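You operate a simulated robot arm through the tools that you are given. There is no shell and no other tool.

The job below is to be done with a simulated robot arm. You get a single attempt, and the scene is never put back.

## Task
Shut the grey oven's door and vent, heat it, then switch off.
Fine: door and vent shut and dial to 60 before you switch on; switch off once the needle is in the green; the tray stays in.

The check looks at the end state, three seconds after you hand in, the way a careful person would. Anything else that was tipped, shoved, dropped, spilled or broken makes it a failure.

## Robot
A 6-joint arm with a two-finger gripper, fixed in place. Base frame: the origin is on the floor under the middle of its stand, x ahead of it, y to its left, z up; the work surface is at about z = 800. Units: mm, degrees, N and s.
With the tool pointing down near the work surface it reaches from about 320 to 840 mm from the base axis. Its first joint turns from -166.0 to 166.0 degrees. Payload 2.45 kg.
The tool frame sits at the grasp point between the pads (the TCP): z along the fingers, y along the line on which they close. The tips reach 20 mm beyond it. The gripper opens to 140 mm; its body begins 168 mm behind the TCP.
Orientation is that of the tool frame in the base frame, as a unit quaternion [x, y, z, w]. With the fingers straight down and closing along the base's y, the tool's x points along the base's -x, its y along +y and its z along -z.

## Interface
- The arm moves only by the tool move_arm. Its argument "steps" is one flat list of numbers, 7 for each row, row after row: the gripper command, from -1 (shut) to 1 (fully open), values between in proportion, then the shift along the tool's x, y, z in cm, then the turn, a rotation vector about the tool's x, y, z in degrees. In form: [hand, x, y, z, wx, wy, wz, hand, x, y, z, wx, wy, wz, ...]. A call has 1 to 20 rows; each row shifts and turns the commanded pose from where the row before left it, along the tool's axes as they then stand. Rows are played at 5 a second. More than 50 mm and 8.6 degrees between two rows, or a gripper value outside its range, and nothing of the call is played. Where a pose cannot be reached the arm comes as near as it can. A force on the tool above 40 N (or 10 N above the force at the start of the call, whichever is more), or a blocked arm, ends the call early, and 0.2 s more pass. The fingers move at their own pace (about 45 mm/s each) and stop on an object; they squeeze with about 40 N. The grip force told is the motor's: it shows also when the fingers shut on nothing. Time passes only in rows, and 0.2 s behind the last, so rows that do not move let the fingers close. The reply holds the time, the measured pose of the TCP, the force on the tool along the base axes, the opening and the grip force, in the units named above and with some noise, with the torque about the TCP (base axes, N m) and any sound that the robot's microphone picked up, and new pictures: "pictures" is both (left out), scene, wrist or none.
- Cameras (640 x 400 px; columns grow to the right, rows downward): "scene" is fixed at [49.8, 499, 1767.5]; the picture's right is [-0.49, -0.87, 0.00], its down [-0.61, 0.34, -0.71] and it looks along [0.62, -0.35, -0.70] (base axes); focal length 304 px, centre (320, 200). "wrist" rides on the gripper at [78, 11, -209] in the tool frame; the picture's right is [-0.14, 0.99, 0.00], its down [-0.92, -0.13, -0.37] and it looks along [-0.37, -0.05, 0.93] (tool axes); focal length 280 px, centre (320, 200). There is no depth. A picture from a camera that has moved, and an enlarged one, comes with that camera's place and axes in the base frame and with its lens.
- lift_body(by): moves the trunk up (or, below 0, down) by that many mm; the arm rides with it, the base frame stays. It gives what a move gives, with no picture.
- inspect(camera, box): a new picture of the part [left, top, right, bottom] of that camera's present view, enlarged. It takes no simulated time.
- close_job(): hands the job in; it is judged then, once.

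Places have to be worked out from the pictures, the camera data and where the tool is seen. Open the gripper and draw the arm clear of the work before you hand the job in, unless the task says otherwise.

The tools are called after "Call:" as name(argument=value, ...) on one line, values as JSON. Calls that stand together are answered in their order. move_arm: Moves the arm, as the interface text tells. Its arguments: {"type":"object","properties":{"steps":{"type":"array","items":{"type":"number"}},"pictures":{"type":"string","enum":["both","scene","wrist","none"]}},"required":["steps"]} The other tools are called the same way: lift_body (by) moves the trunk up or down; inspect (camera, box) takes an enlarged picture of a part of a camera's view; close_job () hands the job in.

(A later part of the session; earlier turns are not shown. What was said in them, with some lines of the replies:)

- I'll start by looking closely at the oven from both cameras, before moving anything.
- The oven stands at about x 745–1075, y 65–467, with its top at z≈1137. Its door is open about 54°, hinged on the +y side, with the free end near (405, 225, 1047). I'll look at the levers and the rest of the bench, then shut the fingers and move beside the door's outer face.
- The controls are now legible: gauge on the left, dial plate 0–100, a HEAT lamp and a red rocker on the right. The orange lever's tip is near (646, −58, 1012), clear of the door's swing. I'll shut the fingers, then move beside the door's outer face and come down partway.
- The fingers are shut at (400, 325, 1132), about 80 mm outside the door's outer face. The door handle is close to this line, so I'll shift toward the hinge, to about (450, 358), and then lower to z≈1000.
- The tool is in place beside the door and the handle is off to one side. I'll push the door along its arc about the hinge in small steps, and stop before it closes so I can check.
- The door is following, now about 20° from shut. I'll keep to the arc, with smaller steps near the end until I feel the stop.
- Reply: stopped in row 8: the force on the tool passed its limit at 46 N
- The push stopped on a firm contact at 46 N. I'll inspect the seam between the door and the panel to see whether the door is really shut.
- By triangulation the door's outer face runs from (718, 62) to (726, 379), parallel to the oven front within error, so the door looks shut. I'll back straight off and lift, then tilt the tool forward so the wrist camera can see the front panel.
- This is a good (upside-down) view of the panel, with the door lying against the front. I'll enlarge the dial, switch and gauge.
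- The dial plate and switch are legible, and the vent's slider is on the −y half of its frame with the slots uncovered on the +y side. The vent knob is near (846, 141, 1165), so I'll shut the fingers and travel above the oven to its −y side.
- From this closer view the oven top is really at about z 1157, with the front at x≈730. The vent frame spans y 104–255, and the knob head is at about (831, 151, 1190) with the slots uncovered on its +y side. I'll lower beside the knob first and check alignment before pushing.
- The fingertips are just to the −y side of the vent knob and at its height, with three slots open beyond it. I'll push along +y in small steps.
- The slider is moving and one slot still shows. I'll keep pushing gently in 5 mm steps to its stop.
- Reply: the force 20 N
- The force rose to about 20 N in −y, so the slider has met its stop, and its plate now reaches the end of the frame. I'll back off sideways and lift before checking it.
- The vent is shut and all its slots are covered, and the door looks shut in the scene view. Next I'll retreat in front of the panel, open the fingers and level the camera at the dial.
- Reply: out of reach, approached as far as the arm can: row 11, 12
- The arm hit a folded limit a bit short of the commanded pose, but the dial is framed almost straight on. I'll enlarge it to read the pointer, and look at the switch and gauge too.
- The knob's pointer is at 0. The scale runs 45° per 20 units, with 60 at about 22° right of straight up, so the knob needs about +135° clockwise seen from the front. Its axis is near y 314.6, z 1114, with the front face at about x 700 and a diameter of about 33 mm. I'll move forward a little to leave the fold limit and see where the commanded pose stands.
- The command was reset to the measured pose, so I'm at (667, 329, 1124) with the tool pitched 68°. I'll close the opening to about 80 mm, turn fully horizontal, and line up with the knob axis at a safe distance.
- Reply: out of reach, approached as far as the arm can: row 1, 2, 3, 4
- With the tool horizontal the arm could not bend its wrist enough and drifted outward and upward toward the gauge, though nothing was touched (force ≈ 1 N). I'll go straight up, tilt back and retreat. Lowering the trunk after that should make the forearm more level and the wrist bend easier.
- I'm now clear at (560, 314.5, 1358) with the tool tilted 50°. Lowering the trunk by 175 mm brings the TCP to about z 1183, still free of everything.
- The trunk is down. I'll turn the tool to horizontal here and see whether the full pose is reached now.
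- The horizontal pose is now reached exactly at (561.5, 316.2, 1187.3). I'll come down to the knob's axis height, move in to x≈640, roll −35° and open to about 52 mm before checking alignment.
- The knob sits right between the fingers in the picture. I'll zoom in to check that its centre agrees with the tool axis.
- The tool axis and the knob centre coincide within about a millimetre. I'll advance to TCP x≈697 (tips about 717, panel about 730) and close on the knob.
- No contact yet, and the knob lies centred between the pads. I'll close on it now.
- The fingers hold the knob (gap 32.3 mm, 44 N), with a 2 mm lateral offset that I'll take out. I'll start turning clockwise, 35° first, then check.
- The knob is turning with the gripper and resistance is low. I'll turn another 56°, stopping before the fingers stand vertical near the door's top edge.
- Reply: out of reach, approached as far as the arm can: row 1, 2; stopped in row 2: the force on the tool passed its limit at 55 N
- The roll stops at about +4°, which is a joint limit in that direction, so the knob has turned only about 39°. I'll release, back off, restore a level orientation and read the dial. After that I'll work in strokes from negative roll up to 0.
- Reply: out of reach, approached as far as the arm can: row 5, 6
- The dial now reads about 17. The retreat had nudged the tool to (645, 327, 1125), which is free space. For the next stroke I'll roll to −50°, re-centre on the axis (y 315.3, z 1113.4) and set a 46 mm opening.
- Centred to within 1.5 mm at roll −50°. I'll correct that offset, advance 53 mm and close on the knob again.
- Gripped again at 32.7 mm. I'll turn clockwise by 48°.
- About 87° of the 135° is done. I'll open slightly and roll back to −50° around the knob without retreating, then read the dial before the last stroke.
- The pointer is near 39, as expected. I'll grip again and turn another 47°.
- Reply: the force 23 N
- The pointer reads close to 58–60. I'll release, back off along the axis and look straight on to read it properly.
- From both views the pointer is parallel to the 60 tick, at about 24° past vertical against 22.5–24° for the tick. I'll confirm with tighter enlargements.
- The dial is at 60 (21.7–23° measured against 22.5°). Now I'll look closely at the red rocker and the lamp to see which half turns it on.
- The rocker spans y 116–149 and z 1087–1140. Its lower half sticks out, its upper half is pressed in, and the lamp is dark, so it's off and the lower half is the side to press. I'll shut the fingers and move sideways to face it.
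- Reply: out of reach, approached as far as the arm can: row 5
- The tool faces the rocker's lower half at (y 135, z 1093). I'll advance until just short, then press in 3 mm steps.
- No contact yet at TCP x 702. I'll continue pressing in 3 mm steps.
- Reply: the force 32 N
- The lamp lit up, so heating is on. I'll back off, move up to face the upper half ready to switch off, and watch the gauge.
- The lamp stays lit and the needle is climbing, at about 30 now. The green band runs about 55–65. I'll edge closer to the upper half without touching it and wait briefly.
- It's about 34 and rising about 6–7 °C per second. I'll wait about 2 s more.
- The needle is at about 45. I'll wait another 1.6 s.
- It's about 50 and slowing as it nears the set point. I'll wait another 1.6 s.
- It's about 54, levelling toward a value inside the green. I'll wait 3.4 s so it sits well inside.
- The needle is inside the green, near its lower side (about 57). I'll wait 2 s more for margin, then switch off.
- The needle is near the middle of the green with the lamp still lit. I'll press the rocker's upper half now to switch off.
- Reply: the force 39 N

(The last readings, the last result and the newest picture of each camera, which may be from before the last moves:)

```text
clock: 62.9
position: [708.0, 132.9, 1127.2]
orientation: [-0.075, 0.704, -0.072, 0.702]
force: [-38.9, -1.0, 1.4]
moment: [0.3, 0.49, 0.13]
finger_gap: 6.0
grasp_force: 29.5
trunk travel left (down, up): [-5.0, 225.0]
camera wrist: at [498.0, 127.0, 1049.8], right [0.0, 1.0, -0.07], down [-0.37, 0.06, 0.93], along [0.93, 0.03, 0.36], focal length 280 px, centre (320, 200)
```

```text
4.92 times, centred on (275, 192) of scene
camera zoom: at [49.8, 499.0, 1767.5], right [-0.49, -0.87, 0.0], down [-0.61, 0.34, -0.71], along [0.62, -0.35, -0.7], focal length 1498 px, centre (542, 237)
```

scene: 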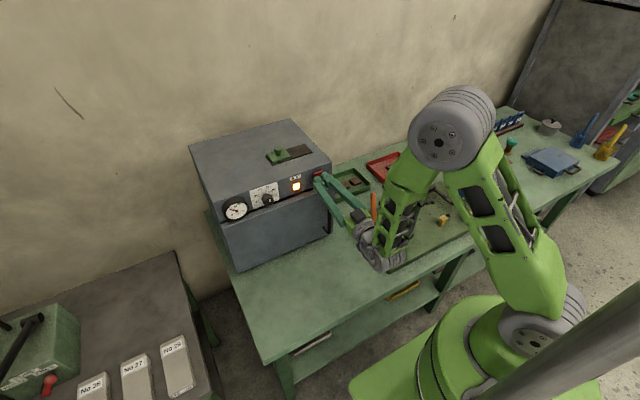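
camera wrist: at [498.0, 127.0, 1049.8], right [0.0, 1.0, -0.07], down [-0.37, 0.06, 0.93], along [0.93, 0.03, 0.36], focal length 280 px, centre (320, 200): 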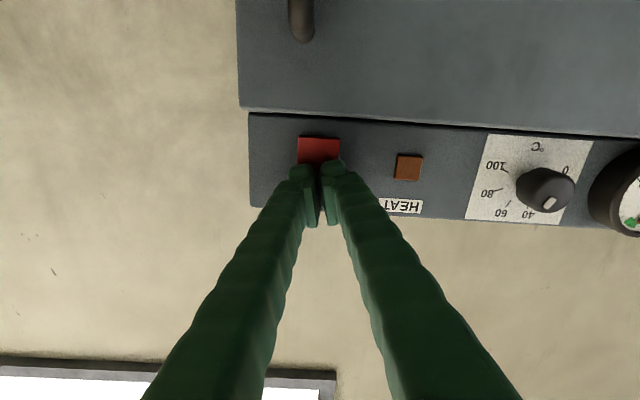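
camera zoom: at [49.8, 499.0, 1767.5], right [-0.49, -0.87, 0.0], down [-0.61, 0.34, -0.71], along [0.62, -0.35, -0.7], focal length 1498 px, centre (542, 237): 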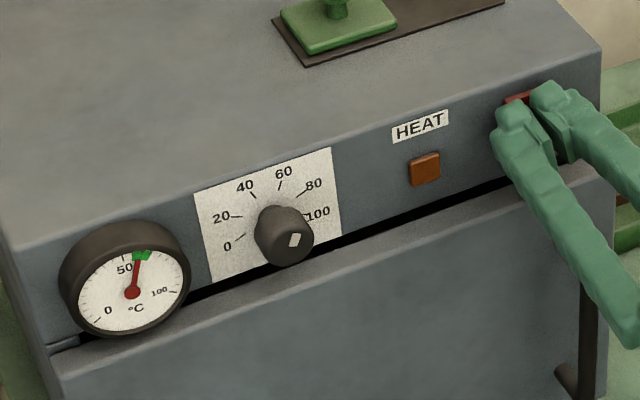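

The lamp went out with the needle still in the green. I'll pull straight back and rise clear, then open the gripper and check everything.

Call:
move_arm(steps=[-1, 0, 0, -2.2, 0, 0, 0, -1, 0, 0, -2.2, 0, 0, 0, -1, -3.92, -0.82, 0, 0, 0, 0, -1, -3.92, -0.82, 0, 0, 0, 0, -1, -3.92, -0.82, 0, 0, 0, 0, -1, -3.92, -0.82, 0, 0, 0, 0, -0.3, 0, 0, 0, 0, 8, 0, 0.2, 0, 0, 0, 0, 8, 0, 0.6, 0, 0, 0, 0, 8, 0, 1, 0, 0, 0, 0, 8, 0, 1, 0, 0, 0, 0, 8, 0], pictures="both")

Call:
inspect(camera="scene", box=[180, 110, 350, 290])

Call:
inspect(camera="scene", box=[215, 165, 335, 225])

```text
clock: 65.3
position: [669.8, 134.5, 1287.8]
orientation: [-0.045, 0.902, -0.092, 0.42]
force: [0.2, 0.2, 0.0]
moment: [0.03, 0.01, 0.0]
finger_gap: 101.5
grasp_force: 0.1
trunk travel left (down, up): [-5.0, 225.0]
camera wrist: at [458.6, 159.4, 1359.5], right [0.08, 0.99, -0.1], down [0.31, 0.07, 0.95], along [0.95, -0.11, -0.3], focal length 280 px, centre (320, 200)
```

scene: 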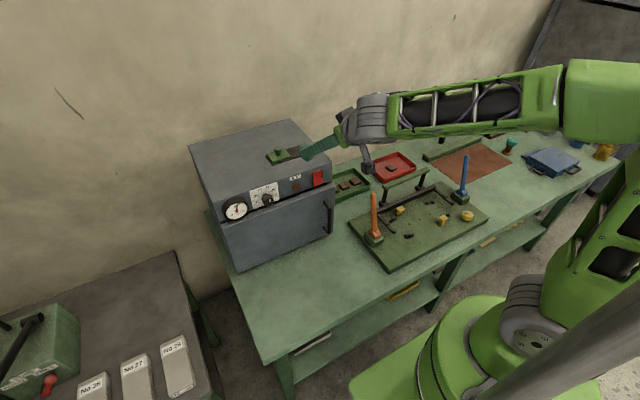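
wrist: 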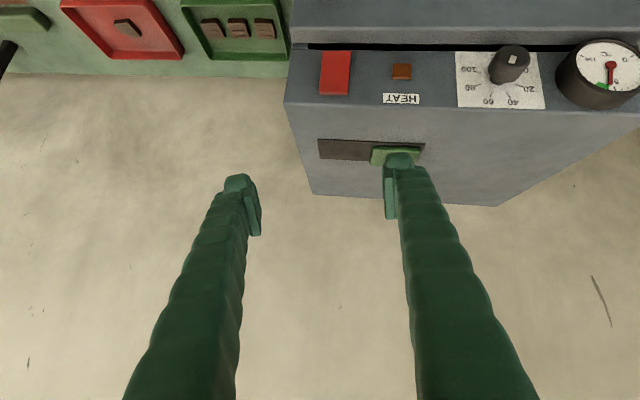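

```text
2.22 times, centred on (265, 200) of scene
camera zoom: at [49.8, 499.0, 1767.5], right [-0.49, -0.87, 0.0], down [-0.61, 0.34, -0.71], along [0.62, -0.35, -0.7], focal length 676 px, centre (442, 200)
```

zoom: 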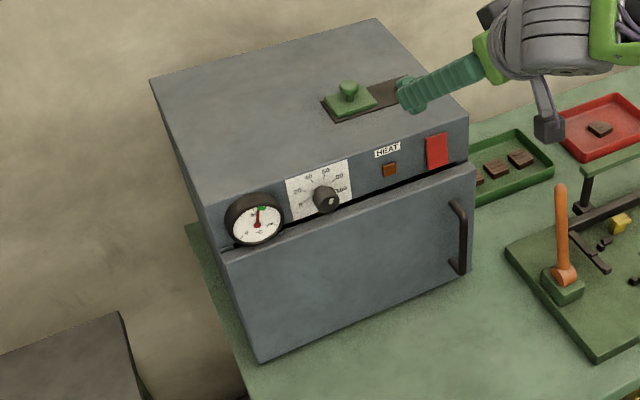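

```text
5.33 times, centred on (275, 195) of scene
camera zoom: at [49.8, 499.0, 1767.5], right [-0.49, -0.87, 0.0], down [-0.61, 0.34, -0.71], along [0.62, -0.35, -0.7], focal length 1623 px, centre (560, 227)
```

zoom: 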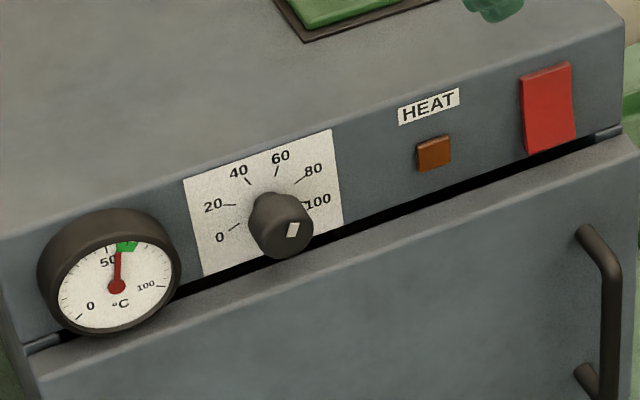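

All reads as intended: lamp off, needle in green, dial at 60, vent covered. As a last check on the door, I'll enlarge the seam from the wrist camera.

Call:
inspect(camera="wrist", box=[270, 0, 640, 110])

Call:
inspect(camera="scene", box=[300, 170, 345, 250])

Call:
inspect(camera="scene", box=[205, 205, 250, 285])

```text
1.73 times, centred on (455, 55) of wrist
camera zoom: at [458.6, 159.4, 1359.5], right [0.08, 0.99, -0.1], down [0.31, 0.07, 0.95], along [0.95, -0.11, -0.3], focal length 485 px, centre (86, 451)
```

zoom: 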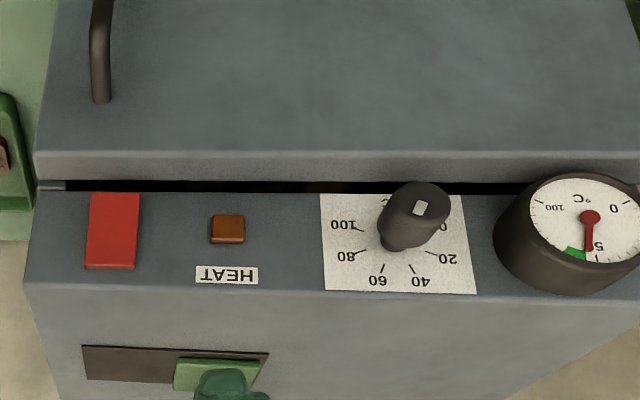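

```text
5.00 times, centred on (322, 210) of scene
camera zoom: at [49.8, 499.0, 1767.5], right [-0.49, -0.87, 0.0], down [-0.61, 0.34, -0.71], along [0.62, -0.35, -0.7], focal length 1521 px, centre (308, 150)
```

zoom: 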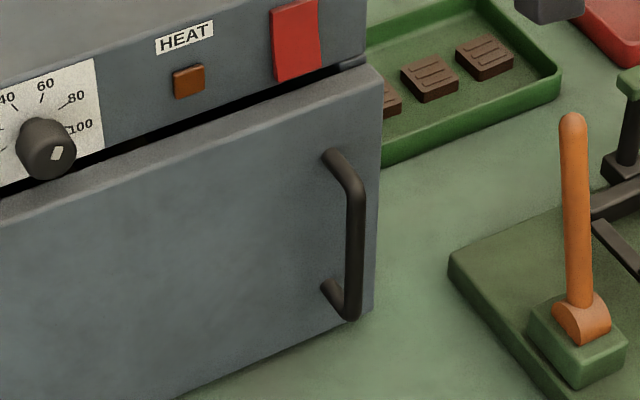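

```text
5.00 times, centred on (228, 245) of scene
camera zoom: at [49.8, 499.0, 1767.5], right [-0.49, -0.87, 0.0], down [-0.61, 0.34, -0.71], along [0.62, -0.35, -0.7], focal length 1521 px, centre (782, -25)
```

zoom: 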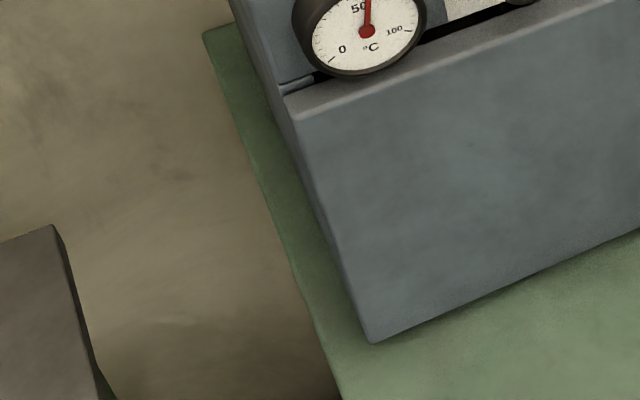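

The door seam is parallel to the panel along its whole length and both ends sit flush, so the door is shut, and nothing else on the bench has moved. I'll draw the arm back clear with the gripper open.

Call:
move_arm(steps=[1, 0, 0, -4.5, 0, 0, 0, 1, 0, 0, -4.5, 0, 0, 0, 1, 0, 0, -4.5, 0, 0, 0, 1, 0, 0, -4.5, 0, 0, 0], pictures="both")

Call:
inspect(camera="scene", box=[180, 110, 350, 290])

```text
clock: 66.3
position: [530.9, 158.1, 1400.8]
orientation: [-0.045, 0.902, -0.093, 0.42]
force: [0.5, 0.9, 0.3]
moment: [-0.01, 0.03, 0.03]
finger_gap: 140.1
grasp_force: 0.1
trunk travel left (down, up): [-5.0, 225.0]
camera wrist: at [319.3, 182.0, 1471.7], right [0.08, 0.99, -0.1], down [0.31, 0.07, 0.95], along [0.95, -0.11, -0.3], focal length 280 px, centre (320, 200)
```

scene: 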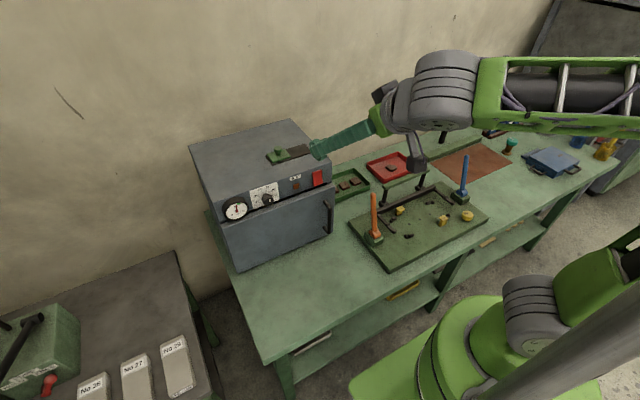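
wrist: 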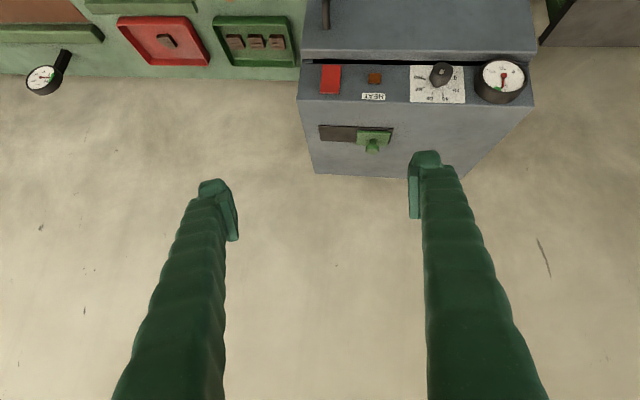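

```text
2.22 times, centred on (265, 200) of scene
camera zoom: at [49.8, 499.0, 1767.5], right [-0.49, -0.87, 0.0], down [-0.61, 0.34, -0.71], along [0.62, -0.35, -0.7], focal length 676 px, centre (442, 200)
```

zoom: 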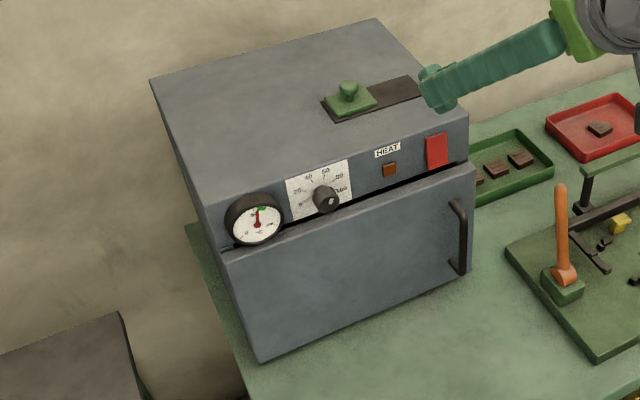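

The arm is clear at (531, 158, 1401) with the gripper open. The oven is shut and vented closed, the dial is at 60, the heat is off and the needle went into the green, so I'll hand the job in.

Call:
close_job()

```text
The job is handed in.
```

The oven job is done and handed in; I haven't seen a verdict from the check.

- **Door:** I pushed it until it stopped firmly. The seam looked even along its whole length when I checked it again at the end.
- **Vent:** I slid it to its stop, and all the slots are covered.
- **Dial:** I set it to 60 before switching on. My readings from the pictures put it within about 1 of that.
- **Heating:** The lamp lit when I switched on. I switched off with the needle at about 58–59, near the middle of the green, and the lamp went out. By the end the needle had started to fall back towards the low edge of the green.
- **Tray and bench:** I left the tray in the oven. Nothing else on the bench looked moved in the last pictures.

Turning the dial took three separate grips because of the arm's limits, and I lowered the trunk by 170 mm to reach it. I left the trunk lowered, with the arm drawn clear and the gripper open.
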